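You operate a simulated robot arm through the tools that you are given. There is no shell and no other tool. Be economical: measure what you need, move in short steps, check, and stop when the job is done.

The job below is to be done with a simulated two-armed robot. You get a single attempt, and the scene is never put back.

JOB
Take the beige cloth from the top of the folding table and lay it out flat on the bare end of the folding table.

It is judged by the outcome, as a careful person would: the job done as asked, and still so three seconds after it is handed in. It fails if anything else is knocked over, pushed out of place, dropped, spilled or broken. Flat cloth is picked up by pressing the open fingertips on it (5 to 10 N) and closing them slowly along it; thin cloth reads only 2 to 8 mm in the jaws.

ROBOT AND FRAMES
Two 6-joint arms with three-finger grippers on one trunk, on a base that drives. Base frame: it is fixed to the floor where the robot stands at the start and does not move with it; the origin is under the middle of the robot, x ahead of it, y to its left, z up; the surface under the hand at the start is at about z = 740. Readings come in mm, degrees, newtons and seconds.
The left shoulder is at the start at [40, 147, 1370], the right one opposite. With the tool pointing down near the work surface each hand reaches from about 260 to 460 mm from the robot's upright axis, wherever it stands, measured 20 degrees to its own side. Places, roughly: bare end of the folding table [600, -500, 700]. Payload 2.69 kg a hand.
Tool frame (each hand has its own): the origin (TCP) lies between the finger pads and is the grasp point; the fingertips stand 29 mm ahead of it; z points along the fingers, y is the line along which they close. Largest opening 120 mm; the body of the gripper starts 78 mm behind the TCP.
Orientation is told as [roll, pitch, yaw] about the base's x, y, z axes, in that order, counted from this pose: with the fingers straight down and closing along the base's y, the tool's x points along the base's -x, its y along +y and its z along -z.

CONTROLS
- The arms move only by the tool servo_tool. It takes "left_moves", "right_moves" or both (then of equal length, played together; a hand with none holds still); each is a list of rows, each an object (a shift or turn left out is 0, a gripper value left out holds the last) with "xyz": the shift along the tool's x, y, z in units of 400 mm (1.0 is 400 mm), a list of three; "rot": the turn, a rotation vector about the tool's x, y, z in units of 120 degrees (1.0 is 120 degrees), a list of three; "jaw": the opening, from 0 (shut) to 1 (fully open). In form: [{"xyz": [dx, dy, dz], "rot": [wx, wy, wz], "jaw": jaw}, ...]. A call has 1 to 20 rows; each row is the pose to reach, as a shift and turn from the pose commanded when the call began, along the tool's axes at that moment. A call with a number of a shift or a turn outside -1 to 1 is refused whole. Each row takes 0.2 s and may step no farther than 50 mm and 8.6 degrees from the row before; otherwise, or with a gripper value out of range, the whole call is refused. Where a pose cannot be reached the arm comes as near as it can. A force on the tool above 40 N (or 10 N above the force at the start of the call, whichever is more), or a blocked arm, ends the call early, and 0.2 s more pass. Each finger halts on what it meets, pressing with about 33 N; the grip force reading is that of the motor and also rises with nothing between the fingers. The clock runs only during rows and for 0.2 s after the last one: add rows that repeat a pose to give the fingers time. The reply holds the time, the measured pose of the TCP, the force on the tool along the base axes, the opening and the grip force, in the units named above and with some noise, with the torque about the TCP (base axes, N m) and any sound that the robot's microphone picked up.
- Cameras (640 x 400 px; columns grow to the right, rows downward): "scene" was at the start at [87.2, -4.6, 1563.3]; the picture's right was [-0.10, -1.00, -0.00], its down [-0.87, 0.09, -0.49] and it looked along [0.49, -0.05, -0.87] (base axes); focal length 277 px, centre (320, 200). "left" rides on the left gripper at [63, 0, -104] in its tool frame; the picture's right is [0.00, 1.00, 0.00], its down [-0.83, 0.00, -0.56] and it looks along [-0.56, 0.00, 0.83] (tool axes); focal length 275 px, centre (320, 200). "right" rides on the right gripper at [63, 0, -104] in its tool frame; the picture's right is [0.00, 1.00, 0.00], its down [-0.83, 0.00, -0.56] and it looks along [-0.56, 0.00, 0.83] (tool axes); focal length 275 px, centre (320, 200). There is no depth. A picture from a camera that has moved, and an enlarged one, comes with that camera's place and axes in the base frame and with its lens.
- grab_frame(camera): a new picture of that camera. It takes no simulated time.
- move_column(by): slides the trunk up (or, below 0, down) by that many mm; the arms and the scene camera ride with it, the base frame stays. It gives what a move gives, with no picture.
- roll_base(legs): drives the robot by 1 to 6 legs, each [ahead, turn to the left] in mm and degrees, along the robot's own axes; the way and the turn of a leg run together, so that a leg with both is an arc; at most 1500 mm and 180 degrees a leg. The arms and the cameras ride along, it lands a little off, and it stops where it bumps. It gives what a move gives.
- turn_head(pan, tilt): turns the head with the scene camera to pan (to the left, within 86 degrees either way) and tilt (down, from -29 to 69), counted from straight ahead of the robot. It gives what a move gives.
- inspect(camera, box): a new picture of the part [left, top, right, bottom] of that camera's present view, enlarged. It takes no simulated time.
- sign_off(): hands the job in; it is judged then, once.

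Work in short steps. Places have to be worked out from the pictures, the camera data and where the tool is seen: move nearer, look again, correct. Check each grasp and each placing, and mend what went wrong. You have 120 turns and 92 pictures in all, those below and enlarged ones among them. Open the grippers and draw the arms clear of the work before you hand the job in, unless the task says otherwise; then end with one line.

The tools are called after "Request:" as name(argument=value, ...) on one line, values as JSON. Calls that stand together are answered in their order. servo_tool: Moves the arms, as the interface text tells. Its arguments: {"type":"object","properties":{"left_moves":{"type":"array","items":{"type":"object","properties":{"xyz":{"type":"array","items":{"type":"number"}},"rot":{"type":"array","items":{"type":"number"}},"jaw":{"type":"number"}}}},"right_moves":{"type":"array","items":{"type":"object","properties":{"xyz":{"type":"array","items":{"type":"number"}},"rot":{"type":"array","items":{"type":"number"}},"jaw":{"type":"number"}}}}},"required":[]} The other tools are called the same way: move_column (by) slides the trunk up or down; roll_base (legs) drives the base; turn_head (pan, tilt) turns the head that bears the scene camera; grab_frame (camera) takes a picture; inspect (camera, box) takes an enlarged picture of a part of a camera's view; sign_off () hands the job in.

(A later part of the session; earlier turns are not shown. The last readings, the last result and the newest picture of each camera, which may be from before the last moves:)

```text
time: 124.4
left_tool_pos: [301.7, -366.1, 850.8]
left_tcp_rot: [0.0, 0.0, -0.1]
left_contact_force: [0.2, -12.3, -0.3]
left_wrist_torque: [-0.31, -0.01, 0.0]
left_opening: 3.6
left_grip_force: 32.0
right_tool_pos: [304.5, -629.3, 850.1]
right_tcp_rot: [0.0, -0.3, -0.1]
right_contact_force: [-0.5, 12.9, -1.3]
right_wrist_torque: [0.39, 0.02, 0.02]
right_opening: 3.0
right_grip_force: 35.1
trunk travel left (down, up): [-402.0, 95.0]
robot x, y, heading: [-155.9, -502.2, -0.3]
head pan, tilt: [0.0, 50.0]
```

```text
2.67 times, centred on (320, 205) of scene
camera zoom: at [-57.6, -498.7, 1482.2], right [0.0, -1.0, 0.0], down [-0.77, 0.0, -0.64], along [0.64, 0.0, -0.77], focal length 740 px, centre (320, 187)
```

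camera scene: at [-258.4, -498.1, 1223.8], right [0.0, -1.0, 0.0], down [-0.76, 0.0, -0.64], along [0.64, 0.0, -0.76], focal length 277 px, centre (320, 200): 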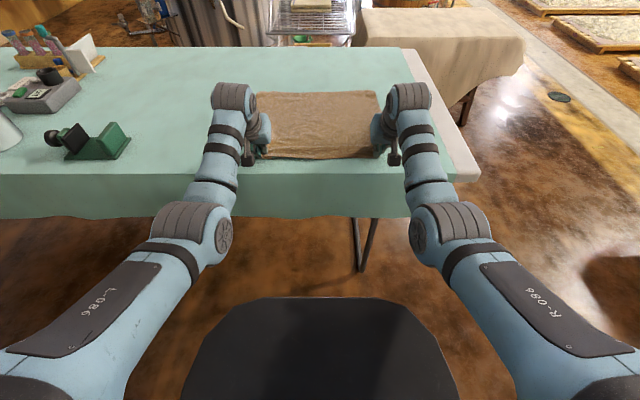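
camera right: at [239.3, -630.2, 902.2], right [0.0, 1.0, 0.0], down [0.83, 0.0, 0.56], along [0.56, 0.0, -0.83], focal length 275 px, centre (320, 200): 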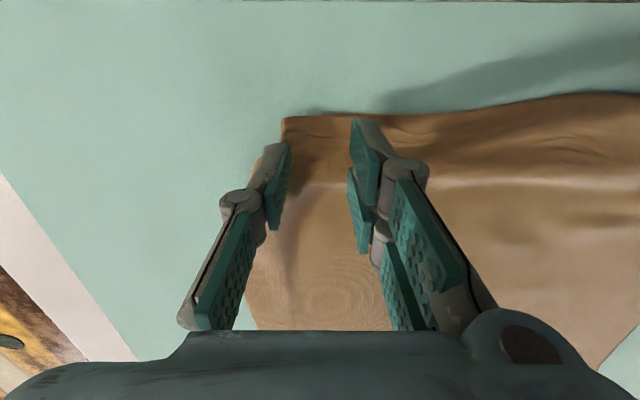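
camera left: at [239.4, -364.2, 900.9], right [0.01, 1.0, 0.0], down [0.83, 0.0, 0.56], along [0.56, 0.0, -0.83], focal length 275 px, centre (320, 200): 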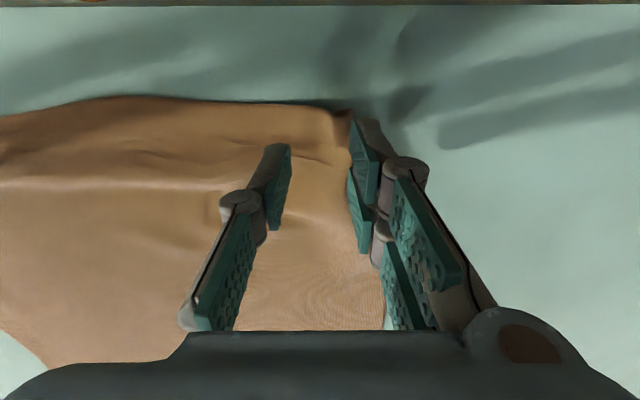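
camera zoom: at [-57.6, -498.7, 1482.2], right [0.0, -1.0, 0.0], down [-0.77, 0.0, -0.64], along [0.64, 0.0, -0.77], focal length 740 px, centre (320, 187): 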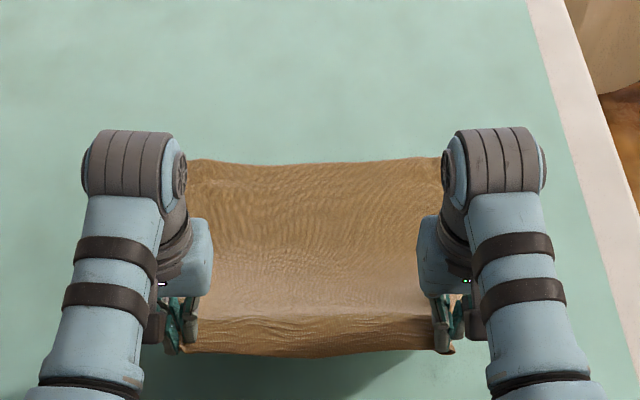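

Both grips hold. I'll lay the right corner first: shift both hands right, lower the right until its margin touches, then move inward while lowering so the margin trails outward, and release.

Request:
servo_tool(left_moves=[{"xyz": [0, -0.04, 0]}, {"xyz": [0, -0.08, 0]}, {"xyz": [0, -0.12, 0]}, {"xyz": [0, -0.12, 0]}, {"xyz": [0, -0.12, 0]}, {"xyz": [0, -0.12, 0]}, {"xyz": [0, -0.1, 0]}, {"xyz": [0, -0.08, 0]}, {"xyz": [0, -0.06, 0]}, {"xyz": [0, -0.04, 0]}, {"xyz": [0, -0.02, 0]}, {"xyz": [0, -0.008, 0]}, {"xyz": [0, -0.008, 0]}], right_moves=[{"xyz": [0, -0.025, 0]}, {"xyz": [0, -0.06, 0]}, {"xyz": [0, -0.1, 0]}, {"xyz": [0, -0.1, 0.04]}, {"xyz": [0, -0.1, 0.08]}, {"xyz": [0, -0.1, 0.1]}, {"xyz": [0, -0.08, 0.115]}, {"xyz": [0, -0.06, 0.13]}, {"xyz": [0, -0.04, 0.15]}, {"xyz": [0, -0.02, 0.17]}, {"xyz": [0, 0, 0.185]}, {"xyz": [0, 0, 0.192]}, {"xyz": [0, 0, 0.192]}])

Request:
grab_frame(camera="right")

```text
time: 127.2
left_tool_pos: [302.1, -369.9, 849.1]
left_tcp_rot: [-0.2, -0.1, -0.1]
left_contact_force: [1.2, -26.3, -8.7]
left_wrist_torque: [-0.67, 0.01, -0.01]
left_opening: 3.8
left_grip_force: 33.1
right_tool_pos: [305.0, -627.6, 773.3]
right_tcp_rot: [0.4, -0.4, 0.0]
right_contact_force: [0.5, 26.1, 8.6]
right_wrist_torque: [0.86, 0.02, 0.08]
right_opening: 2.8
right_grip_force: 33.1
trunk travel left (down, up): [-402.0, 95.0]
robot x, y, heading: [-156.1, -500.6, 0.1]
head pan, tilt: [0.0, 50.0]
```

```text
14 pictures are left
camera right: at [239.8, -627.8, 875.8], right [0.0, 1.0, 0.01], down [0.83, 0.0, 0.56], along [0.56, 0.01, -0.83], focal length 275 px, centre (320, 200)
```

right: 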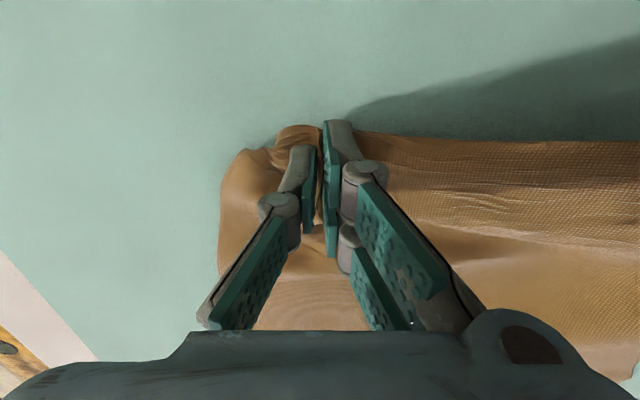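

The right margin now lies outside the grip. I'll ease the tension with the left hand, then release the right and lift it.

Request:
servo_tool(left_moves=[{"xyz": [0, -0.02, 0]}, {"xyz": [0, -0.04, 0.01]}, {"xyz": [0, -0.04, 0.01]}, {"xyz": [0, -0.04, 0.01]}, {"xyz": [0, -0.04, 0.01]}, {"xyz": [0, -0.04, 0.01]}, {"xyz": [0, -0.04, 0.01]}, {"xyz": [0, -0.04, 0.01]}, {"xyz": [0, -0.04, 0.01]}, {"xyz": [0, -0.04, 0.01]}, {"xyz": [0, -0.04, 0.01]}], right_moves=[{"xyz": [0, 0, 0]}, {"xyz": [0, 0, 0]}, {"jaw": 0.04}, {"jaw": 0.08}, {"jaw": 0.13}, {"jaw": 0.18}, {"jaw": 0.24}, {"jaw": 0.3}, {"xyz": [0, 0, -0.06]}, {"xyz": [0, 0, -0.16]}, {"xyz": [0, 0, -0.2]}])

Request:
grab_frame(camera="right")

```text
time: 129.6
left_tool_pos: [302.0, -384.9, 845.6]
left_tcp_rot: [-0.1, -0.1, 0.0]
left_contact_force: [0.2, -2.8, 0.9]
left_wrist_torque: [0.02, -0.04, 0.0]
left_opening: 2.7
left_grip_force: 30.7
right_tool_pos: [303.9, -629.5, 853.1]
right_tcp_rot: [0.1, -0.3, 0.0]
right_contact_force: [0.5, -0.1, -0.7]
right_wrist_torque: [0.03, 0.0, 0.03]
right_opening: 36.0
right_grip_force: 0.1
trunk travel left (down, up): [-402.0, 95.0]
robot x, y, heading: [-158.8, -500.4, -0.3]
head pan, tilt: [0.0, 50.0]
```

```text
13 pictures are left
camera right: at [238.9, -629.1, 955.9], right [0.0, 1.0, 0.0], down [0.83, 0.0, 0.56], along [0.56, 0.0, -0.83], focal length 275 px, centre (320, 200)
```

right: 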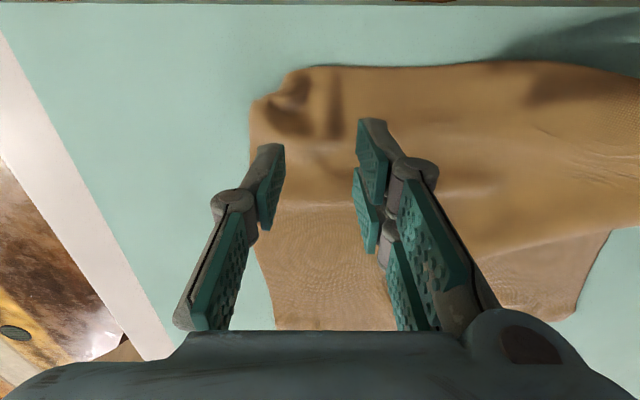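

The right corner is now out with only a small kink. Same manoeuvre for the left corner.

Request:
servo_tool(left_moves=[{"xyz": [0, 0.03, 0]}, {"xyz": [0, 0.06, 0.02]}, {"xyz": [0, 0.08, 0.05]}, {"xyz": [0, 0.09, 0.08]}, {"xyz": [0, 0.09, 0.09]}, {"xyz": [0, 0.08, 0.105]}, {"xyz": [0, 0.065, 0.12]}, {"xyz": [0, 0.05, 0.14]}, {"xyz": [0, 0.035, 0.16]}, {"xyz": [0, 0.03, 0.175]}, {"xyz": [0, 0.03, 0.182]}, {"xyz": [0, 0.03, 0.182]}])

Request:
grab_frame(camera="left")

```text
time: 132.2
left_tool_pos: [302.5, -371.8, 774.0]
left_tcp_rot: [0.0, -0.3, 0.1]
left_contact_force: [-1.0, -0.7, 1.9]
left_wrist_torque: [-0.01, -0.01, -0.02]
left_opening: 3.3
left_grip_force: 31.2
right_tool_pos: [303.4, -629.4, 853.8]
right_tcp_rot: [0.1, -0.4, 0.0]
right_contact_force: [0.3, 0.1, -0.3]
right_wrist_torque: [0.0, -0.02, 0.01]
right_opening: 35.9
right_grip_force: 0.1
trunk travel left (down, up): [-402.0, 95.0]
robot x, y, heading: [-159.1, -500.8, -0.2]
head pan, tilt: [0.0, 50.0]
```

```text
12 pictures are left
camera left: at [239.6, -371.6, 875.9], right [0.01, 1.0, 0.0], down [0.83, 0.0, 0.56], along [0.56, 0.0, -0.83], focal length 275 px, centre (320, 200)
```

left: 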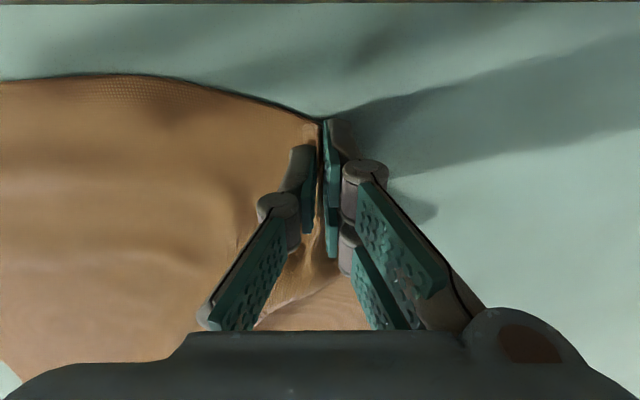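

No margin is visible outside the left grip. I'll release here, lift and look.

Request:
servo_tool(left_moves=[{"jaw": 0.04}, {"jaw": 0.08}, {"jaw": 0.13}, {"jaw": 0.18}, {"jaw": 0.24}, {"jaw": 0.3}, {"jaw": 0.33}, {"xyz": [0, 0, -0.06]}, {"xyz": [0, 0, -0.16]}, {"xyz": [0, 0, -0.2]}])

Request:
grab_frame(camera="left")

```text
time: 134.4
left_tool_pos: [302.2, -372.0, 852.6]
left_tcp_rot: [0.1, -0.2, 0.0]
left_contact_force: [-0.6, 0.9, -0.5]
left_wrist_torque: [-0.01, -0.01, 0.0]
left_opening: 39.6
left_grip_force: 0.1
right_tool_pos: [303.1, -629.1, 852.5]
right_tcp_rot: [0.1, -0.4, 0.0]
right_contact_force: [-0.1, -1.2, 1.0]
right_wrist_torque: [0.01, 0.01, -0.03]
right_opening: 35.8
right_grip_force: 0.1
trunk travel left (down, up): [-402.0, 95.0]
robot x, y, heading: [-157.1, -501.8, -0.2]
head pan, tilt: [0.0, 50.0]
```

```text
11 pictures are left
camera left: at [239.3, -371.3, 956.2], right [0.01, 1.0, 0.0], down [0.83, 0.0, 0.56], along [0.56, 0.0, -0.83], focal length 275 px, centre (320, 200)
```

left: 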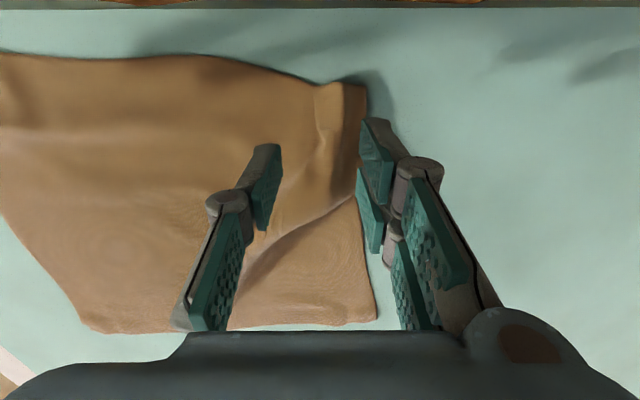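

The left side shows a diagonal pleat, so the corner must go outward about 45 mm. I'll anchor the cloth with the right hand, re-pinch the left corner and pull it sideways.

Request:
servo_tool(left_moves=[{"xyz": [0, 0.025, 0.08], "jaw": 0.25}, {"xyz": [0, 0.025, 0.15]}, {"xyz": [0, 0.025, 0.19]}, {"xyz": [0, 0.025, 0.202]}, {"xyz": [0, 0.025, 0.207]}, {"xyz": [0, 0.025, 0.207]}], right_moves=[{"xyz": [0, 0, 0.08]}, {"xyz": [0, 0, 0.15]}, {"xyz": [0, 0, 0.19]}, {"xyz": [0, 0, 0.202]}, {"xyz": [0, 0, 0.207]}, {"xyz": [0, 0, 0.207]}])

```text
time: 135.8
left_tool_pos: [302.2, -362.8, 770.1]
left_tcp_rot: [0.0, -0.3, 0.0]
left_contact_force: [0.6, 0.3, 9.9]
left_wrist_torque: [0.16, 0.02, -0.02]
left_opening: 30.1
left_grip_force: 0.1
right_tool_pos: [303.2, -629.5, 770.3]
right_tcp_rot: [0.1, -0.5, 0.1]
right_contact_force: [-0.4, 0.3, 1.2]
right_wrist_torque: [-0.01, -0.02, 0.01]
right_opening: 36.0
right_grip_force: 0.1
trunk travel left (down, up): [-402.0, 95.0]
robot x, y, heading: [-157.7, -501.7, -0.4]
head pan, tilt: [0.0, 50.0]
```

Request:
servo_tool(left_moves=[{"jaw": 0.21}, {"jaw": 0.17}, {"jaw": 0.13}, {"jaw": 0.09}, {"jaw": 0.05}, {"jaw": 0.02}, {"jaw": 0}, {"jaw": 0}, {"jaw": 0}, {"xyz": [0, 0.0, -0.015]}, {"xyz": [0, 0.02, -0.025]}, {"xyz": [0, 0.04, -0.025]}, {"xyz": [0, 0.06, -0.025]}, {"xyz": [0, 0.08, -0.02]}, {"xyz": [0, 0.1, -0.01]}, {"xyz": [0, 0.11, -0.003]}, {"xyz": [0, 0.11, -0.003]}], right_moves=[{"xyz": [0, 0, 0.005]}, {"xyz": [0, 0, 0.005]}, {"xyz": [0, 0, 0.005]}, {"xyz": [0, 0, 0.005]}, {"xyz": [0, 0, 0.005]}, {"xyz": [0, 0, 0.005]}, {"xyz": [0, 0, 0.005]}, {"xyz": [0, 0, 0.005]}, {"xyz": [0, 0, 0.005]}, {"xyz": [0, 0, 0.005]}, {"xyz": [0, 0, 0.005]}, {"xyz": [0, 0, 0.005]}, {"xyz": [0, 0, 0.005]}, {"xyz": [0, 0, 0.005]}, {"xyz": [0, 0, 0.005]}, {"xyz": [0, 0, 0.005]}, {"xyz": [0, 0, 0.005]}])

Request:
inspect(camera="scene", box=[200, 130, 440, 280])

```text
time: 139.4
left_tool_pos: [301.6, -320.1, 773.2]
left_tcp_rot: [0.0, -0.4, -0.1]
left_contact_force: [-0.8, -23.2, 5.8]
left_wrist_torque: [-0.67, 0.04, -0.11]
left_opening: 3.6
left_grip_force: 32.7
right_tool_pos: [300.2, -629.8, 769.6]
right_tcp_rot: [0.2, -0.5, 0.1]
right_contact_force: [-0.3, 11.1, 30.1]
right_wrist_torque: [0.82, 0.36, -0.1]
right_opening: 38.6
right_grip_force: 2.7
trunk travel left (down, up): [-402.0, 95.0]
robot x, y, heading: [-155.3, -502.1, -0.1]
head pan, tilt: [0.0, 50.0]
```

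```text
2.67 times, centred on (320, 205) of scene
camera zoom: at [-63.2, -500.3, 1482.6], right [0.0, -1.0, 0.0], down [-0.76, 0.0, -0.65], along [0.65, 0.0, -0.76], focal length 740 px, centre (320, 187)
```

zoom: 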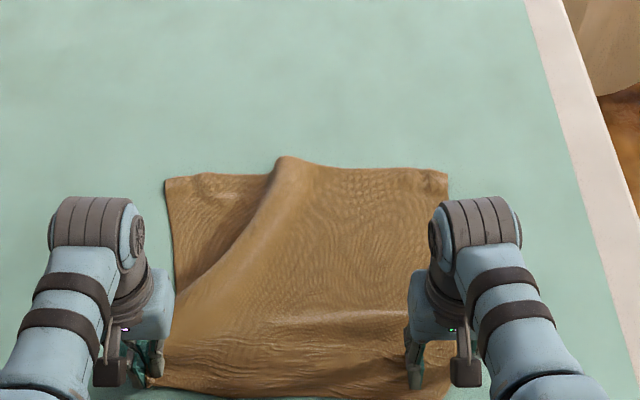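

The near edge is now wide and taut, but a diagonal ridge appeared further out. The cleanest fix is to re-grip the right corner close to its edge too, lift the cloth clear, and re-lay it by reversing as before.

Request:
servo_tool(left_moves=[{"xyz": [0, -0.015, 0]}, {"xyz": [0, -0.015, 0]}, {"xyz": [0, -0.015, 0]}, {"xyz": [0, -0.015, 0]}, {"xyz": [0, -0.015, 0]}, {"xyz": [0, -0.015, 0]}], right_moves=[{"xyz": [0, 0, -0.04], "jaw": 0.25}, {"xyz": [0, -0.065, -0.04]}, {"xyz": [0, -0.065, -0.02]}, {"xyz": [0, -0.065, -0.005]}, {"xyz": [0, -0.065, -0.001]}, {"xyz": [0, -0.065, -0.001]}])

Request:
grab_frame(camera="right")

```text
time: 140.8
left_tool_pos: [302.0, -325.3, 772.1]
left_tcp_rot: [0.0, -0.2, -0.2]
left_contact_force: [0.4, 3.6, 10.1]
left_wrist_torque: [0.13, 0.01, 0.01]
left_opening: 2.7
left_grip_force: 31.8
right_tool_pos: [303.0, -654.9, 768.7]
right_tcp_rot: [0.0, -0.5, 0.0]
right_contact_force: [-1.3, 0.2, 5.5]
right_wrist_torque: [0.14, -0.06, 0.08]
right_opening: 29.9
right_grip_force: 0.1
trunk travel left (down, up): [-402.0, 95.0]
robot x, y, heading: [-152.3, -502.0, -0.2]
head pan, tilt: [0.0, 50.0]
```

```text
9 pictures are left
camera right: at [238.7, -655.4, 872.0], right [0.0, 1.0, 0.0], down [0.83, 0.0, 0.56], along [0.56, 0.0, -0.83], focal length 275 px, centre (320, 200)
```

right: 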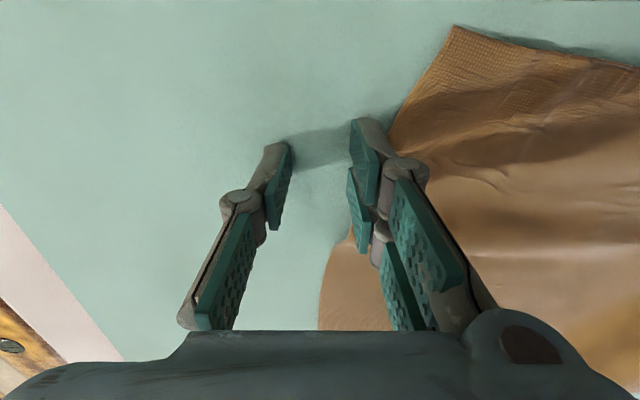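

The right near corner has moved to about (243, −600). I'll go there and grip it just inside the corner.

Request:
servo_tool(right_moves=[{"xyz": [0, 0, -0.06]}, {"xyz": [0.04, 0.08, -0.06]}, {"xyz": [0.09, 0.165, -0.06]}, {"xyz": [0.09, 0.165, -0.03]}, {"xyz": [0.09, 0.165, -0.005]}, {"xyz": [0.09, 0.165, 0.001]}, {"xyz": [0.09, 0.165, 0.001]}])

```text
time: 142.4
left_tool_pos: [301.5, -325.2, 772.7]
left_tcp_rot: [-0.1, -0.2, 0.0]
left_contact_force: [0.1, -1.0, 6.7]
left_wrist_torque: [0.0, 0.01, -0.03]
left_opening: 2.8
left_grip_force: 32.2
right_tool_pos: [272.0, -602.1, 769.5]
right_tcp_rot: [-1.0, -1.0, -0.7]
right_contact_force: [8.2, 4.3, 26.8]
right_wrist_torque: [0.62, -0.03, -0.2]
right_opening: 33.8
right_grip_force: 1.6
trunk travel left (down, up): [-402.0, 95.0]
robot x, y, heading: [-157.0, -498.3, 0.0]
head pan, tilt: [0.0, 50.0]
```

Pressing too hard and slightly off target. I'll lift, re-approach and settle near 8 N.

Request:
servo_tool(right_moves=[{"xyz": [0, 0, -0.03]}, {"xyz": [0, 0, -0.03]}, {"xyz": [0, 0, -0.012]}, {"xyz": [0, 0, -0.006]}, {"xyz": [0, 0, -0.006]}])

Request:
grab_frame(camera="right")

```text
time: 143.6
left_tool_pos: [302.1, -326.4, 770.8]
left_tcp_rot: [0.0, -0.2, 0.0]
left_contact_force: [-1.0, -0.3, 0.9]
left_wrist_torque: [0.05, 0.03, 0.0]
left_opening: 3.4
left_grip_force: 33.9
right_tool_pos: [272.7, -603.8, 771.7]
right_tcp_rot: [-1.1, -0.8, -0.7]
right_contact_force: [0.3, -0.3, 2.6]
right_wrist_torque: [0.04, 0.03, -0.01]
right_opening: 29.8
right_grip_force: 0.0
trunk travel left (down, up): [-402.0, 95.0]
robot x, y, heading: [-158.5, -502.2, 0.1]
head pan, tilt: [0.0, 50.0]
```

```text
8 pictures are left
camera right: at [206.9, -601.4, 872.9], right [0.01, 1.0, -0.02], down [0.82, 0.01, 0.57], along [0.57, -0.02, -0.82], focal length 275 px, centre (320, 200)
```

right: 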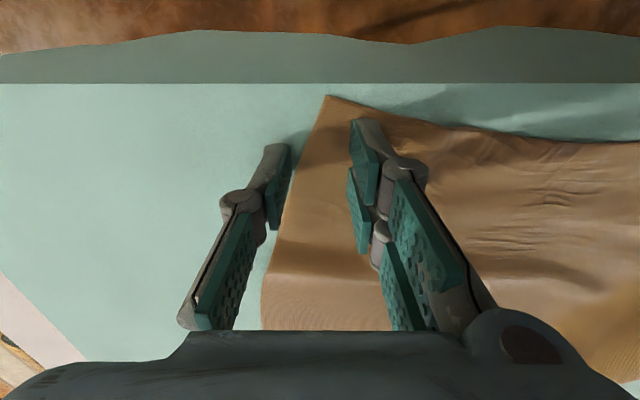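

The outer finger is just off the edge, at the arm's inner reach limit. Shifting the target a bit forward and inward, then pressing and closing.

Request:
servo_tool(right_moves=[{"xyz": [-0.02, 0.0, -0.03]}, {"xyz": [-0.03, 0.01, -0.03]}, {"xyz": [-0.03, 0.01, -0.01]}, {"xyz": [-0.03, 0.01, 0.0]}, {"xyz": [-0.03, 0.01, 0.005]}, {"xyz": [-0.03, 0.01, 0.005]}])

```text
time: 145.0
left_tool_pos: [301.4, -325.2, 772.3]
left_tcp_rot: [-0.1, -0.3, -0.1]
left_contact_force: [1.0, 1.1, 1.7]
left_wrist_torque: [-0.15, 0.04, 0.01]
left_opening: 2.1
left_grip_force: 30.5
right_tool_pos: [280.4, -586.2, 769.1]
right_tcp_rot: [0.1, -0.6, 0.0]
right_contact_force: [-1.1, -3.0, 12.9]
right_wrist_torque: [-0.22, 0.1, 0.01]
right_opening: 30.9
right_grip_force: 0.0
trunk travel left (down, up): [-402.0, 95.0]
robot x, y, heading: [-157.3, -501.6, 0.0]
head pan, tilt: [0.0, 50.0]
```

Good position with 13 N. Closing and lifting both hands slightly.

Request:
servo_tool(right_moves=[{"jaw": 0.21}, {"jaw": 0.17}, {"jaw": 0.13}, {"jaw": 0.09}, {"jaw": 0.05}, {"jaw": 0.02}, {"jaw": 0}, {"jaw": 0}, {"jaw": 0}, {"xyz": [0, 0, -0.05]}, {"xyz": [0, 0, -0.1]}], left_moves=[{"jaw": 0}, {"jaw": 0}, {"jaw": 0}, {"jaw": 0}, {"jaw": 0}, {"jaw": 0}, {"jaw": 0}, {"jaw": 0}, {"jaw": 0}, {"xyz": [0, 0, -0.05]}, {"xyz": [0, 0, -0.1]}])

```text
time: 147.4
left_tool_pos: [301.8, -327.6, 811.9]
left_tcp_rot: [-0.1, -0.1, -0.1]
left_contact_force: [-1.3, -11.8, 0.1]
left_wrist_torque: [-0.28, 0.01, -0.14]
left_opening: 2.6
left_grip_force: 31.6
right_tool_pos: [290.3, -600.3, 814.9]
right_tcp_rot: [-1.0, -1.6, -0.7]
right_contact_force: [0.5, 6.9, -0.2]
right_wrist_torque: [0.19, 0.0, 0.1]
right_opening: 2.6
right_grip_force: 34.1
trunk travel left (down, up): [-402.0, 95.0]
robot x, y, heading: [-158.3, -502.3, -0.2]
head pan, tilt: [0.0, 50.0]
```

Both corners held with small margins. Raising, driving in, and lifting the cloth to hang as before.

Request:
move_column(by=95)

Request:
roll_base(legs=[[155, 0]])

Request:
servo_tool(left_moves=[{"xyz": [-0.06, 0, -0.07], "rot": [0, -0.03, 0]}, {"xyz": [-0.12, 0, -0.14], "rot": [0, -0.06, 0]}, {"xyz": [-0.18, 0, -0.21], "rot": [0, -0.09, 0]}, {"xyz": [-0.24, 0, -0.28], "rot": [0, -0.125, 0]}, {"xyz": [-0.3, 0, -0.35], "rot": [0, -0.16, 0]}, {"xyz": [-0.36, 0, -0.42], "rot": [0, -0.19, 0]}, {"xyz": [-0.42, 0, -0.49], "rot": [0, -0.22, 0]}, {"xyz": [-0.48, 0, -0.555], "rot": [0, -0.25, 0]}, {"xyz": [-0.48, 0, -0.555], "rot": [0, -0.25, 0]}, {"xyz": [-0.48, 0, -0.555], "rot": [0, -0.25, 0]}, {"xyz": [-0.48, 0, -0.555], "rot": [0, -0.25, 0]}, {"xyz": [-0.48, 0, -0.555], "rot": [0, -0.25, 0]}], right_moves=[{"xyz": [-0.06, 0, -0.07], "rot": [0, -0.03, 0]}, {"xyz": [-0.13, 0, -0.14], "rot": [0, -0.06, 0]}, {"xyz": [-0.2, 0, -0.21], "rot": [0, -0.09, 0]}, {"xyz": [-0.27, 0, -0.28], "rot": [0, -0.125, 0]}, {"xyz": [-0.34, 0, -0.35], "rot": [0, -0.16, 0]}, {"xyz": [-0.4, 0, -0.42], "rot": [0, -0.19, 0]}, {"xyz": [-0.46, 0, -0.49], "rot": [0, -0.22, 0]}, {"xyz": [-0.52, 0, -0.55], "rot": [0, -0.25, 0]}, {"xyz": [-0.52, 0, -0.55], "rot": [0, -0.25, 0]}, {"xyz": [-0.52, 0, -0.55], "rot": [0, -0.25, 0]}, {"xyz": [-0.52, 0, -0.55], "rot": [0, -0.25, 0]}, {"xyz": [-0.52, 0, -0.55], "rot": [0, -0.25, 0]}])

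Request:
inspect(camera="scene", box=[220, 110, 420, 250])

```text
time: 148.7
left_tool_pos: [302.0, -326.3, 906.0]
left_tcp_rot: [0.0, -0.1, 0.0]
left_contact_force: [-0.5, -16.7, -1.3]
left_wrist_torque: [-0.49, 0.04, -0.15]
left_opening: 3.3
left_grip_force: 31.8
right_tool_pos: [287.5, -602.7, 905.9]
right_tcp_rot: [-1.4, -1.1, -0.8]
right_contact_force: [1.7, 15.6, 1.0]
right_wrist_torque: [0.51, -0.05, 0.12]
right_opening: 1.6
right_grip_force: 29.3
trunk travel left (down, up): [-497.0, 0.0]
robot x, y, heading: [-157.8, -503.1, -0.0]
head pan, tilt: [0.0, 50.0]
```

```text
time: 150.0
left_tool_pos: [454.1, -326.4, 907.5]
left_tcp_rot: [-0.1, -0.3, -0.1]
left_contact_force: [-0.8, -18.1, 0.8]
left_wrist_torque: [-0.48, 0.01, -0.19]
left_opening: 3.3
left_grip_force: 32.3
right_tool_pos: [437.8, -605.5, 904.3]
right_tcp_rot: [-1.5, -1.1, -1.0]
right_contact_force: [-0.1, 17.7, 0.8]
right_wrist_torque: [0.38, -0.05, 0.18]
right_opening: 2.0
right_grip_force: 32.9
trunk travel left (down, up): [-497.0, 0.0]
robot x, y, heading: [-4.7, -500.0, -0.2]
head pan, tilt: [0.0, 50.0]
```

```text
time: 152.6
left_tool_pos: [647.9, -327.4, 1127.6]
left_tcp_rot: [-0.1, -30.1, -0.1]
left_contact_force: [0.3, -6.9, -0.5]
left_wrist_torque: [-0.08, 0.01, -0.09]
left_opening: 3.7
left_grip_force: 34.9
right_tool_pos: [644.9, -600.4, 1125.9]
right_tcp_rot: [-1.7, -31.0, -0.1]
right_contact_force: [1.2, 6.7, -0.1]
right_wrist_torque: [0.25, -0.02, 0.12]
right_opening: 2.4
right_grip_force: 33.6
trunk travel left (down, up): [-497.0, 0.0]
robot x, y, heading: [-4.7, -499.7, 0.0]
head pan, tilt: [0.0, 50.0]
```

```text
2.86 times, centred on (320, 180) of scene
camera zoom: at [97.0, -499.4, 1576.7], right [0.0, -1.0, 0.0], down [-0.77, 0.0, -0.64], along [0.64, 0.0, -0.77], focal length 793 px, centre (320, 257)
```

zoom: 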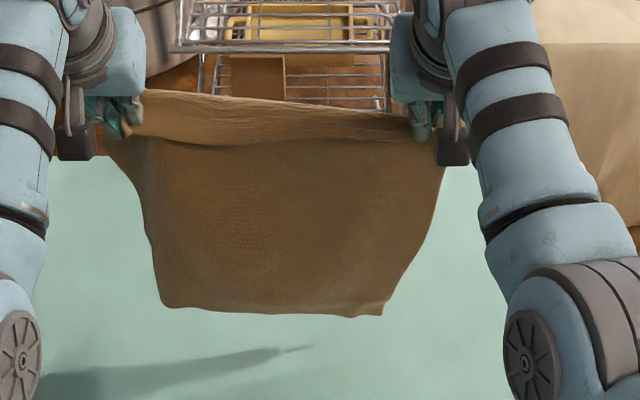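

It hangs with small margins, though the lower part is bowed. I'll let it settle, then lower to the table and check.

Request:
servo_tool(left_moves=[{"xyz": [0, 0, 0]}, {"xyz": [0, 0, 0]}, {"xyz": [0, 0, 0]}, {"xyz": [0, 0, 0]}, {"xyz": [0, 0, 0]}, {"xyz": [0, 0, 0]}, {"xyz": [0, 0, 0]}, {"xyz": [0, 0, 0]}, {"xyz": [0, 0, 0]}, {"xyz": [0, 0, 0]}, {"xyz": [0, 0, 0]}, {"xyz": [0, 0, 0]}])

Request:
move_column(by=-100)

Request:
inspect(camera="scene", box=[220, 110, 420, 250])

```text
time: 155.2
left_tool_pos: [648.5, -325.9, 1128.0]
left_tcp_rot: [-0.1, -30.1, -0.2]
left_contact_force: [-0.1, -5.5, -1.3]
left_wrist_torque: [-0.1, 0.03, -0.15]
left_opening: 3.4
left_grip_force: 31.3
right_tool_pos: [644.6, -601.8, 1127.4]
right_tcp_rot: [-1.6, -30.9, -0.1]
right_contact_force: [-0.2, 7.0, -0.4]
right_wrist_torque: [0.16, 0.0, 0.09]
right_opening: 1.5
right_grip_force: 29.0
trunk travel left (down, up): [-497.0, 0.0]
robot x, y, heading: [-0.6, -504.3, -0.4]
head pan, tilt: [0.0, 50.0]
```

```text
time: 156.6
left_tool_pos: [647.2, -327.6, 1027.0]
left_tcp_rot: [0.0, -30.1, -0.2]
left_contact_force: [-0.2, -7.3, -0.6]
left_wrist_torque: [-0.16, 0.01, -0.15]
left_opening: 3.2
left_grip_force: 33.5
right_tool_pos: [644.8, -602.7, 1026.7]
right_tcp_rot: [-1.6, -30.8, -0.1]
right_contact_force: [0.0, 6.2, 0.2]
right_wrist_torque: [-0.02, -0.02, -0.07]
right_opening: 0.4
right_grip_force: 28.7
trunk travel left (down, up): [-397.0, 100.0]
robot x, y, heading: [0.4, -503.5, -0.3]
head pan, tilt: [0.0, 50.0]
```

```text
2.86 times, centred on (320, 180) of scene
camera zoom: at [97.0, -499.5, 1476.9], right [0.0, -1.0, 0.0], down [-0.77, 0.0, -0.64], along [0.64, 0.0, -0.77], focal length 793 px, centre (320, 257)
```

zoom: 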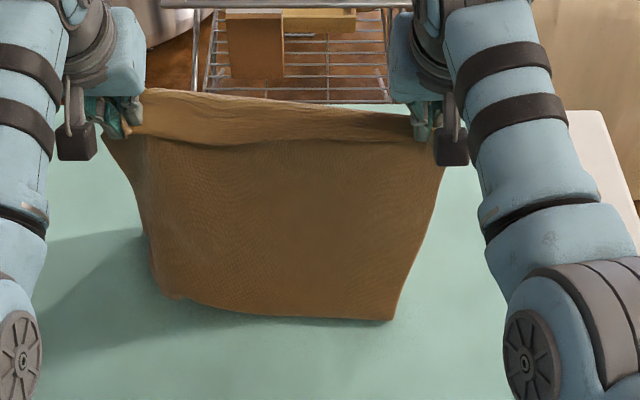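

Touching down. Continuing the lay: reverse and lower alternately as before.

Request:
roll_base(legs=[[-50, 0]])

Request:
move_column(by=-50)

Request:
roll_base(legs=[[-90, 0]])

Request:
move_column(by=-60)

Request:
roll_base(legs=[[-80, 0]])

Request:
move_column(by=-45)

Request:
roll_base(legs=[[-55, 0]])

Request:
move_column(by=-45)

Request:
inspect(camera="scene", box=[220, 80, 420, 220])

```text
time: 157.5
left_tool_pos: [605.9, -327.7, 1023.3]
left_tcp_rot: [-0.1, -29.5, -0.1]
left_contact_force: [-0.2, -6.7, -0.9]
left_wrist_torque: [-0.11, 0.05, -0.15]
left_opening: 2.7
left_grip_force: 31.0
right_tool_pos: [602.6, -602.3, 1021.1]
right_tcp_rot: [-1.5, -30.4, -0.1]
right_contact_force: [1.8, 6.7, -1.9]
right_wrist_torque: [0.23, 0.15, 0.09]
right_opening: 2.6
right_grip_force: 32.3
trunk travel left (down, up): [-397.0, 100.0]
robot x, y, heading: [-50.5, -501.5, -0.3]
head pan, tilt: [0.0, 50.0]
```

```text
time: 158.4
left_tool_pos: [598.3, -328.2, 978.5]
left_tcp_rot: [0.0, -30.2, -0.1]
left_contact_force: [0.3, -5.8, -1.1]
left_wrist_torque: [-0.11, 0.0, -0.11]
left_opening: 3.3
left_grip_force: 34.1
right_tool_pos: [594.7, -602.7, 978.1]
right_tcp_rot: [-1.6, -31.1, -0.1]
right_contact_force: [1.9, 6.7, -1.0]
right_wrist_torque: [0.2, -0.02, 0.13]
right_opening: 3.2
right_grip_force: 31.4
trunk travel left (down, up): [-347.0, 150.0]
robot x, y, heading: [-51.0, -502.9, -0.2]
head pan, tilt: [0.0, 50.0]
```

```text
time: 159.5
left_tool_pos: [512.8, -326.5, 973.5]
left_tcp_rot: [-0.1, -29.9, 0.0]
left_contact_force: [0.1, -5.3, -1.4]
left_wrist_torque: [-0.05, 0.03, -0.14]
left_opening: 3.3
left_grip_force: 31.9
right_tool_pos: [510.4, -599.9, 973.5]
right_tcp_rot: [-1.6, -30.6, -0.1]
right_contact_force: [1.7, 6.2, -1.3]
right_wrist_torque: [0.3, 0.02, 0.13]
right_opening: 2.6
right_grip_force: 35.0
trunk travel left (down, up): [-347.0, 150.0]
robot x, y, heading: [-140.7, -501.9, -0.5]
head pan, tilt: [0.0, 50.0]
```

```text
time: 160.5
left_tool_pos: [508.7, -327.0, 916.5]
left_tcp_rot: [-0.1, -30.1, -0.1]
left_contact_force: [-1.8, -6.1, 0.0]
left_wrist_torque: [-0.13, 0.03, -0.19]
left_opening: 2.8
left_grip_force: 30.5
right_tool_pos: [506.3, -601.1, 916.4]
right_tcp_rot: [-1.7, -30.9, -0.1]
right_contact_force: [0.1, 6.5, 0.1]
right_wrist_torque: [0.13, 0.01, 0.03]
right_opening: 2.4
right_grip_force: 29.7
trunk travel left (down, up): [-287.0, 210.0]
robot x, y, heading: [-140.8, -503.2, -0.2]
head pan, tilt: [0.0, 50.0]
```

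```text
time: 161.6
left_tool_pos: [431.7, -326.6, 915.0]
left_tcp_rot: [-0.1, -30.0, -0.1]
left_contact_force: [-1.2, -6.1, -0.2]
left_wrist_torque: [-0.29, 0.04, -0.25]
left_opening: 2.4
left_grip_force: 30.2
right_tool_pos: [428.6, -600.5, 915.3]
right_tcp_rot: [-1.5, -30.8, 0.0]
right_contact_force: [-0.4, 5.3, 0.5]
right_wrist_torque: [0.3, -0.01, 0.1]
right_opening: 0.8
right_grip_force: 28.4
trunk travel left (down, up): [-287.0, 210.0]
robot x, y, heading: [-220.9, -498.5, -0.3]
head pan, tilt: [0.0, 50.0]
```

```text
time: 162.4
left_tool_pos: [428.9, -328.4, 874.8]
left_tcp_rot: [-0.1, -30.1, -0.1]
left_contact_force: [-0.8, -4.7, 0.1]
left_wrist_torque: [-0.07, -0.03, -0.17]
left_opening: 2.4
left_grip_force: 30.6
right_tool_pos: [424.7, -600.5, 872.9]
right_tcp_rot: [-1.6, -30.9, -0.1]
right_contact_force: [-2.1, 4.9, 0.4]
right_wrist_torque: [0.08, 0.0, 0.04]
right_opening: 2.2
right_grip_force: 33.0
trunk travel left (down, up): [-242.0, 255.0]
robot x, y, heading: [-223.0, -502.2, -0.0]
head pan, tilt: [0.0, 50.0]
```

```text
time: 163.4
left_tool_pos: [376.5, -325.6, 870.1]
left_tcp_rot: [0.0, -29.9, -0.1]
left_contact_force: [0.5, -5.1, -1.2]
left_wrist_torque: [-0.01, 0.02, -0.11]
left_opening: 4.0
left_grip_force: 32.9
right_tool_pos: [374.2, -600.3, 871.2]
right_tcp_rot: [-1.6, -30.6, -0.1]
right_contact_force: [-0.2, 4.8, 0.4]
right_wrist_torque: [0.24, 0.02, 0.05]
right_opening: 2.3
right_grip_force: 34.7
trunk travel left (down, up): [-242.0, 255.0]
robot x, y, heading: [-276.9, -501.9, -0.2]
head pan, tilt: [0.0, 50.0]
```

```text
time: 164.3
left_tool_pos: [374.2, -326.4, 827.5]
left_tcp_rot: [-0.1, -30.0, -0.1]
left_contact_force: [-0.2, -5.4, -0.8]
left_wrist_torque: [-0.14, 0.04, -0.13]
left_opening: 3.3
left_grip_force: 31.1
right_tool_pos: [371.5, -600.5, 827.3]
right_tcp_rot: [-1.6, -30.8, 0.0]
right_contact_force: [-0.4, 4.9, 0.1]
right_wrist_torque: [-0.31, 0.06, -0.24]
right_opening: 3.3
right_grip_force: 34.1
trunk travel left (down, up): [-197.0, 300.0]
robot x, y, heading: [-275.4, -502.6, -0.3]
head pan, tilt: [0.0, 50.0]
```

```text
2.86 times, centred on (320, 150) of scene
camera zoom: at [-176.8, -498.2, 1277.9], right [0.0, -1.0, 0.0], down [-0.77, 0.0, -0.64], along [0.64, 0.0, -0.77], focal length 793 px, centre (320, 343)
```

zoom: 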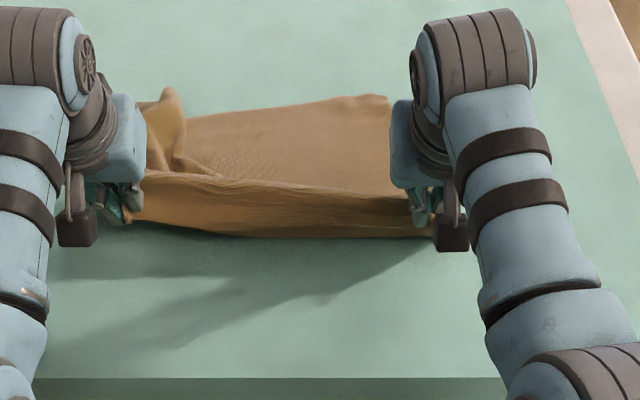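

The left side has folded over because the left grip holds doubled cloth. I'll finish lowering, release only the left, and look at that corner to re-grip it properly.

Request:
roll_base(legs=[[-60, 0]])

Request:
move_column(by=-52)

Request:
servo_tool(left_moves=[{"jaw": 0.04}, {"jaw": 0.1}, {"jaw": 0.16}, {"jaw": 0.22}, {"jaw": 0.3}, {"jaw": 0.36}, {"xyz": [-0.01, 0, -0.05]}, {"xyz": [0.0, 0, -0.13]}, {"xyz": [0.02, 0, -0.22]}, {"xyz": [0.06, 0, -0.3]}, {"xyz": [0.06, 0, -0.3]}])

Request:
grab_frame(camera="left")

```text
time: 165.2
left_tool_pos: [315.4, -325.3, 827.8]
left_tcp_rot: [-0.1, -30.0, 0.0]
left_contact_force: [-1.7, -5.3, -0.1]
left_wrist_torque: [-0.09, 0.0, -0.14]
left_opening: 2.6
left_grip_force: 29.9
right_tool_pos: [312.6, -600.8, 826.8]
right_tcp_rot: [-1.7, -30.8, 0.0]
right_contact_force: [1.9, 5.8, 0.1]
right_wrist_torque: [0.14, 0.04, 0.08]
right_opening: 2.8
right_grip_force: 32.9
trunk travel left (down, up): [-197.0, 300.0]
robot x, y, heading: [-332.9, -500.5, -0.3]
head pan, tilt: [0.0, 50.0]
```

```text
time: 166.2
left_tool_pos: [314.3, -326.4, 776.1]
left_tcp_rot: [-0.1, -30.1, 0.0]
left_contact_force: [-0.7, -3.9, 0.6]
left_wrist_torque: [-0.13, 0.02, -0.11]
left_opening: 2.3
left_grip_force: 30.4
right_tool_pos: [311.9, -600.1, 775.4]
right_tcp_rot: [-1.7, -30.8, 0.0]
right_contact_force: [-0.4, 3.7, 1.4]
right_wrist_torque: [0.06, -0.03, 0.04]
right_opening: 1.6
right_grip_force: 33.1
trunk travel left (down, up): [-145.0, 352.0]
robot x, y, heading: [-335.4, -497.2, -0.2]
head pan, tilt: [0.0, 50.0]
```

```text
time: 168.6
left_tool_pos: [234.0, -326.0, 868.2]
left_tcp_rot: [-0.2, -30.0, 0.0]
left_contact_force: [1.1, 0.0, 0.3]
left_wrist_torque: [0.02, 0.02, 0.01]
left_opening: 43.4
left_grip_force: 0.0
right_tool_pos: [312.0, -600.3, 776.4]
right_tcp_rot: [-1.6, -30.8, 0.0]
right_contact_force: [0.0, -0.8, 0.8]
right_wrist_torque: [-0.01, -0.05, -0.09]
right_opening: 1.1
right_grip_force: 31.3
trunk travel left (down, up): [-145.0, 352.0]
robot x, y, heading: [-336.4, -500.6, -0.2]
head pan, tilt: [0.0, 50.0]
```

```text
4 pictures are left
camera left: at [127.5, -324.1, 925.2], right [0.01, 1.0, 0.0], down [0.44, 0.0, 0.9], along [0.9, -0.01, -0.44], focal length 275 px, centre (320, 200)
```

left: 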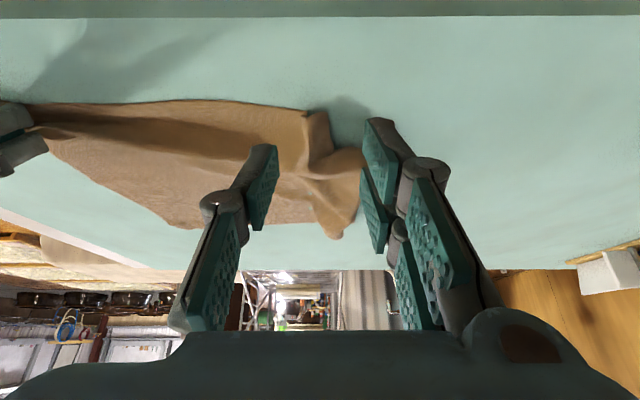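

The left margin is rolled under along that side. A better way to straighten everything is to go to the table's right end, grip the two clean right-side corners, and drag the cloth toward that end, so the rolled margin trails out. Releasing the right hand and raising.

Request:
servo_tool(right_moves=[{"jaw": 0.04}, {"jaw": 0.1}, {"jaw": 0.16}, {"jaw": 0.22}, {"jaw": 0.28}, {"jaw": 0.34}, {"jaw": 0.34}])

Request:
move_column(by=352)

Request:
roll_base(legs=[[0, -90], [720, 0], [0, 90], [800, 0], [0, 90]])

```text
time: 170.2
left_tool_pos: [233.9, -326.3, 867.8]
left_tcp_rot: [-0.1, -30.1, -0.1]
left_contact_force: [-0.6, -0.1, 0.8]
left_wrist_torque: [-0.01, -0.02, -0.02]
left_opening: 43.4
left_grip_force: 0.0
right_tool_pos: [311.5, -600.7, 775.4]
right_tcp_rot: [-1.6, -31.0, 0.0]
right_contact_force: [-1.0, -2.2, 1.0]
right_wrist_torque: [-0.03, 0.01, -0.02]
right_opening: 41.5
right_grip_force: 0.0
trunk travel left (down, up): [-145.0, 352.0]
robot x, y, heading: [-336.3, -496.9, -0.3]
head pan, tilt: [0.0, 50.0]
```

```text
time: 173.6
left_tool_pos: [234.2, -326.1, 1219.0]
left_tcp_rot: [-0.2, -30.0, -0.1]
left_contact_force: [0.5, -1.0, 0.3]
left_wrist_torque: [0.0, -0.01, -0.01]
left_opening: 43.2
left_grip_force: 0.0
right_tool_pos: [312.2, -601.1, 1127.0]
right_tcp_rot: [-1.5, -30.7, 0.1]
right_contact_force: [-0.5, 0.2, 0.4]
right_wrist_torque: [-0.04, 0.0, 0.0]
right_opening: 40.5
right_grip_force: 0.0
trunk travel left (down, up): [-497.0, 0.0]
robot x, y, heading: [-330.4, -501.8, -0.1]
head pan, tilt: [0.0, 50.0]
```

```text
time: 192.8
left_tool_pos: [287.2, -637.6, 1218.7]
left_tcp_rot: [-0.2, -30.0, 90.6]
left_contact_force: [0.2, 0.4, -0.2]
left_wrist_torque: [0.0, -0.01, 0.02]
left_opening: 43.0
left_grip_force: 0.0
right_tool_pos: [560.8, -555.5, 1126.0]
right_tcp_rot: [-1.5, -30.8, 90.7]
right_contact_force: [0.8, 0.0, 0.0]
right_wrist_torque: [0.0, 0.0, -0.01]
right_opening: 40.6
right_grip_force: 0.1
trunk travel left (down, up): [-497.0, 0.0]
robot x, y, heading: [468.1, -1202.9, 90.5]
head pan, tilt: [0.0, 50.0]
```

I'm at the right end facing the table. Taking one scene view to locate the right-side corners.

Request:
inspect(camera="scene", box=[200, 90, 480, 265])

```text
2.29 times, centred on (340, 178) of scene
camera zoom: at [468.9, -1104.0, 1576.7], right [1.0, 0.01, 0.0], down [0.01, -0.77, -0.64], along [-0.01, 0.64, -0.77], focal length 634 px, centre (274, 251)
```

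zoom: 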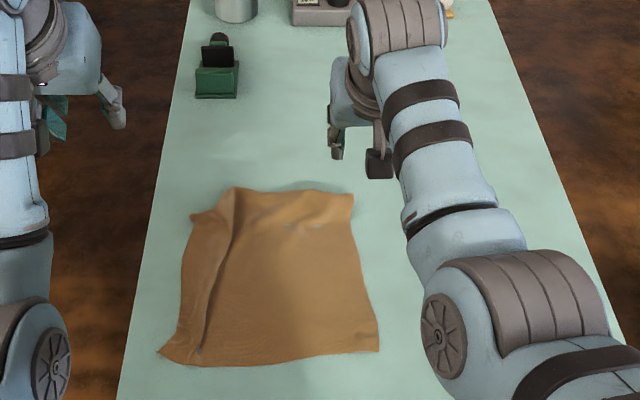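

Clear view: right-side corners are at about (288, −606) and (619, −604), with one pleat along the low-x side. I'll grip these two corners from here, lift so everything hangs open, and re-lay by reversing. Setting the arms upright first.

Request:
servo_tool(left_moves=[{"xyz": [0.036, -0.012, 0.044], "rot": [0, 0.042, 0], "jaw": 0.25}, {"xyz": [0.072, -0.024, 0.088], "rot": [0, 0.084, 0]}, {"xyz": [0.108, -0.036, 0.132], "rot": [0, 0.125, 0]}, {"xyz": [0.144, -0.048, 0.176], "rot": [0, 0.167, 0]}, {"xyz": [0.18, -0.06, 0.22], "rot": [0, 0.209, 0]}, {"xyz": [0.2165, -0.0725, 0.265], "rot": [0, 0.25, 0]}, {"xyz": [0.2165, -0.0725, 0.265], "rot": [0, 0.25, 0]}], right_moves=[{"xyz": [0.046, -0.012, -0.006], "rot": [0, 0.042, 0], "jaw": 0.25}, {"xyz": [0.092, -0.024, -0.012], "rot": [0, 0.084, 0]}, {"xyz": [0.138, -0.036, -0.018], "rot": [0, 0.125, 0]}, {"xyz": [0.184, -0.048, -0.024], "rot": [0, 0.167, 0]}, {"xyz": [0.23, -0.06, -0.03], "rot": [0, 0.209, 0]}, {"xyz": [0.2775, -0.075, -0.039], "rot": [0, 0.25, 0]}, {"xyz": [0.2775, -0.075, -0.039], "rot": [0, 0.25, 0]}])

Request:
roll_base(legs=[[70, -0.5]])

Request:
move_column(by=-250)

```text
time: 194.4
left_tool_pos: [316.9, -658.4, 1083.0]
left_tcp_rot: [-0.1, 0.0, 90.6]
left_contact_force: [0.2, 0.7, 0.1]
left_wrist_torque: [0.0, -0.01, 0.0]
left_opening: 30.0
left_grip_force: 0.0
right_tool_pos: [590.6, -659.4, 1083.2]
right_tcp_rot: [-1.4, -0.8, 90.0]
right_contact_force: [-0.5, 0.7, 0.3]
right_wrist_torque: [-0.01, 0.0, 0.01]
right_opening: 29.9
right_grip_force: 0.0
trunk travel left (down, up): [-497.0, 0.0]
robot x, y, heading: [473.0, -1203.7, 90.6]
head pan, tilt: [0.0, 50.0]
```

```text
time: 196.0
left_tool_pos: [322.4, -595.7, 1076.6]
left_tcp_rot: [0.0, 1.5, 90.2]
left_contact_force: [-0.6, 0.8, -0.1]
left_wrist_torque: [-0.15, -0.03, -0.02]
left_opening: 29.8
left_grip_force: 0.0
right_tool_pos: [593.7, -598.4, 1077.6]
right_tcp_rot: [-1.4, 0.4, 89.4]
right_contact_force: [0.3, 1.0, -0.8]
right_wrist_torque: [-0.1, -0.02, -0.01]
right_opening: 30.1
right_grip_force: 0.1
trunk travel left (down, up): [-497.0, 0.0]
robot x, y, heading: [464.1, -1133.0, 89.9]
head pan, tilt: [0.0, 50.0]
stopped in leg 1: the robot was blocked; the commanded pose is now the measured one
```

```text
time: 198.5
left_tool_pos: [322.7, -604.6, 832.7]
left_tcp_rot: [0.0, 0.9, 90.1]
left_contact_force: [0.3, 0.2, -0.4]
left_wrist_torque: [0.01, -0.01, -0.02]
left_opening: 30.0
left_grip_force: 0.0
right_tool_pos: [593.6, -607.1, 834.2]
right_tcp_rot: [-1.6, -0.2, 89.4]
right_contact_force: [0.3, 0.4, 0.7]
right_wrist_torque: [-0.01, 0.03, 0.04]
right_opening: 30.2
right_grip_force: 0.1
trunk travel left (down, up): [-247.0, 250.0]
robot x, y, heading: [464.9, -1132.2, 89.9]
head pan, tilt: [0.0, 50.0]
```

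The base touched something at y≈−1132, so I'll back off 20 mm straight away and extend the arms instead.

Request:
roll_base(legs=[[-20, 0]])

Request:
servo_tool(left_moves=[{"xyz": [-0.04, 0.01, 0]}, {"xyz": [-0.08, 0.015, 0]}, {"xyz": [-0.085, 0.015, 0]}, {"xyz": [-0.085, 0.015, 0]}], right_moves=[{"xyz": [-0.04, 0, 0]}, {"xyz": [-0.08, 0, 0]}, {"xyz": [-0.085, 0, 0]}, {"xyz": [-0.085, 0, 0]}])

Request:
move_column(by=-45)

```text
time: 199.3
left_tool_pos: [322.0, -621.2, 832.6]
left_tcp_rot: [0.0, 1.1, 90.1]
left_contact_force: [0.3, 0.2, -0.4]
left_wrist_torque: [-0.03, 0.0, 0.01]
left_opening: 30.0
left_grip_force: 0.0
right_tool_pos: [593.7, -626.0, 831.8]
right_tcp_rot: [-1.5, 0.0, 89.4]
right_contact_force: [0.0, -0.2, -0.6]
right_wrist_torque: [-0.06, 0.04, 0.03]
right_opening: 29.8
right_grip_force: 0.0
trunk travel left (down, up): [-247.0, 250.0]
robot x, y, heading: [467.1, -1149.9, 90.1]
head pan, tilt: [0.0, 50.0]
```

```text
time: 200.3
left_tool_pos: [316.2, -590.8, 831.2]
left_tcp_rot: [0.0, 0.9, 90.0]
left_contact_force: [0.2, -0.3, -0.1]
left_wrist_torque: [0.0, 0.0, 0.02]
left_opening: 29.9
left_grip_force: 0.0
right_tool_pos: [592.9, -593.3, 833.9]
right_tcp_rot: [-1.3, -0.1, 89.4]
right_contact_force: [-0.1, 0.1, 0.0]
right_wrist_torque: [-0.01, 0.0, 0.0]
right_opening: 29.9
right_grip_force: 0.0
trunk travel left (down, up): [-247.0, 250.0]
robot x, y, heading: [469.4, -1153.4, 90.0]
head pan, tilt: [0.0, 50.0]
```

```text
time: 201.2
left_tool_pos: [315.7, -590.7, 786.4]
left_tcp_rot: [-0.1, 0.9, 90.1]
left_contact_force: [0.4, -1.0, -0.9]
left_wrist_torque: [0.02, 0.01, 0.0]
left_opening: 29.9
left_grip_force: 0.0
right_tool_pos: [594.3, -593.1, 788.9]
right_tcp_rot: [-1.4, -0.1, 89.4]
right_contact_force: [-0.3, 0.4, 0.0]
right_wrist_torque: [0.0, -0.04, 0.01]
right_opening: 30.0
right_grip_force: 0.0
trunk travel left (down, up): [-202.0, 295.0]
robot x, y, heading: [468.6, -1153.5, 90.0]
head pan, tilt: [0.0, 50.0]
```

Hands are right over the corners, about 16 mm up. Pressing down gently.

Request:
servo_tool(left_moves=[{"xyz": [0, 0, 0.02]}, {"xyz": [0, 0, 0.036]}, {"xyz": [0, 0, 0.043]}, {"xyz": [0, 0, 0.043]}], right_moves=[{"xyz": [0, 0, 0.025]}, {"xyz": [0, 0, 0.042]}, {"xyz": [0, 0, 0.049]}, {"xyz": [0, 0, 0.049]}])

```text
time: 202.2
left_tool_pos: [315.4, -592.0, 770.7]
left_tcp_rot: [0.0, 0.8, 90.0]
left_contact_force: [0.6, 0.7, 0.8]
left_wrist_torque: [0.0, -0.03, -0.02]
left_opening: 29.8
left_grip_force: 0.0
right_tool_pos: [593.6, -593.9, 771.8]
right_tcp_rot: [-1.3, -0.2, 89.3]
right_contact_force: [-0.3, 0.9, 4.2]
right_wrist_torque: [-0.03, 0.12, 0.01]
right_opening: 30.0
right_grip_force: 0.1
trunk travel left (down, up): [-202.0, 295.0]
robot x, y, heading: [466.9, -1155.1, 89.7]
head pan, tilt: [0.0, 50.0]
```

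Request:
servo_tool(left_moves=[{"xyz": [0, 0, 0.005]}, {"xyz": [0, 0, 0.008]}, {"xyz": [0, 0, 0.008]}], right_moves=[{"xyz": [0, 0, 0.003]}, {"xyz": [0, 0, 0.003]}, {"xyz": [0, 0, 0.003]}])

```text
time: 203.0
left_tool_pos: [315.8, -593.6, 770.0]
left_tcp_rot: [0.0, 0.8, 90.1]
left_contact_force: [-0.5, 1.9, 2.9]
left_wrist_torque: [0.05, 0.02, -0.01]
left_opening: 29.9
left_grip_force: 0.1
right_tool_pos: [594.0, -593.2, 770.7]
right_tcp_rot: [-1.5, -0.3, 89.4]
right_contact_force: [-1.1, 6.8, 16.0]
right_wrist_torque: [0.11, 0.33, -0.11]
right_opening: 29.8
right_grip_force: 0.0
trunk travel left (down, up): [-202.0, 295.0]
robot x, y, heading: [466.1, -1153.8, 90.3]
head pan, tilt: [0.0, 50.0]
```

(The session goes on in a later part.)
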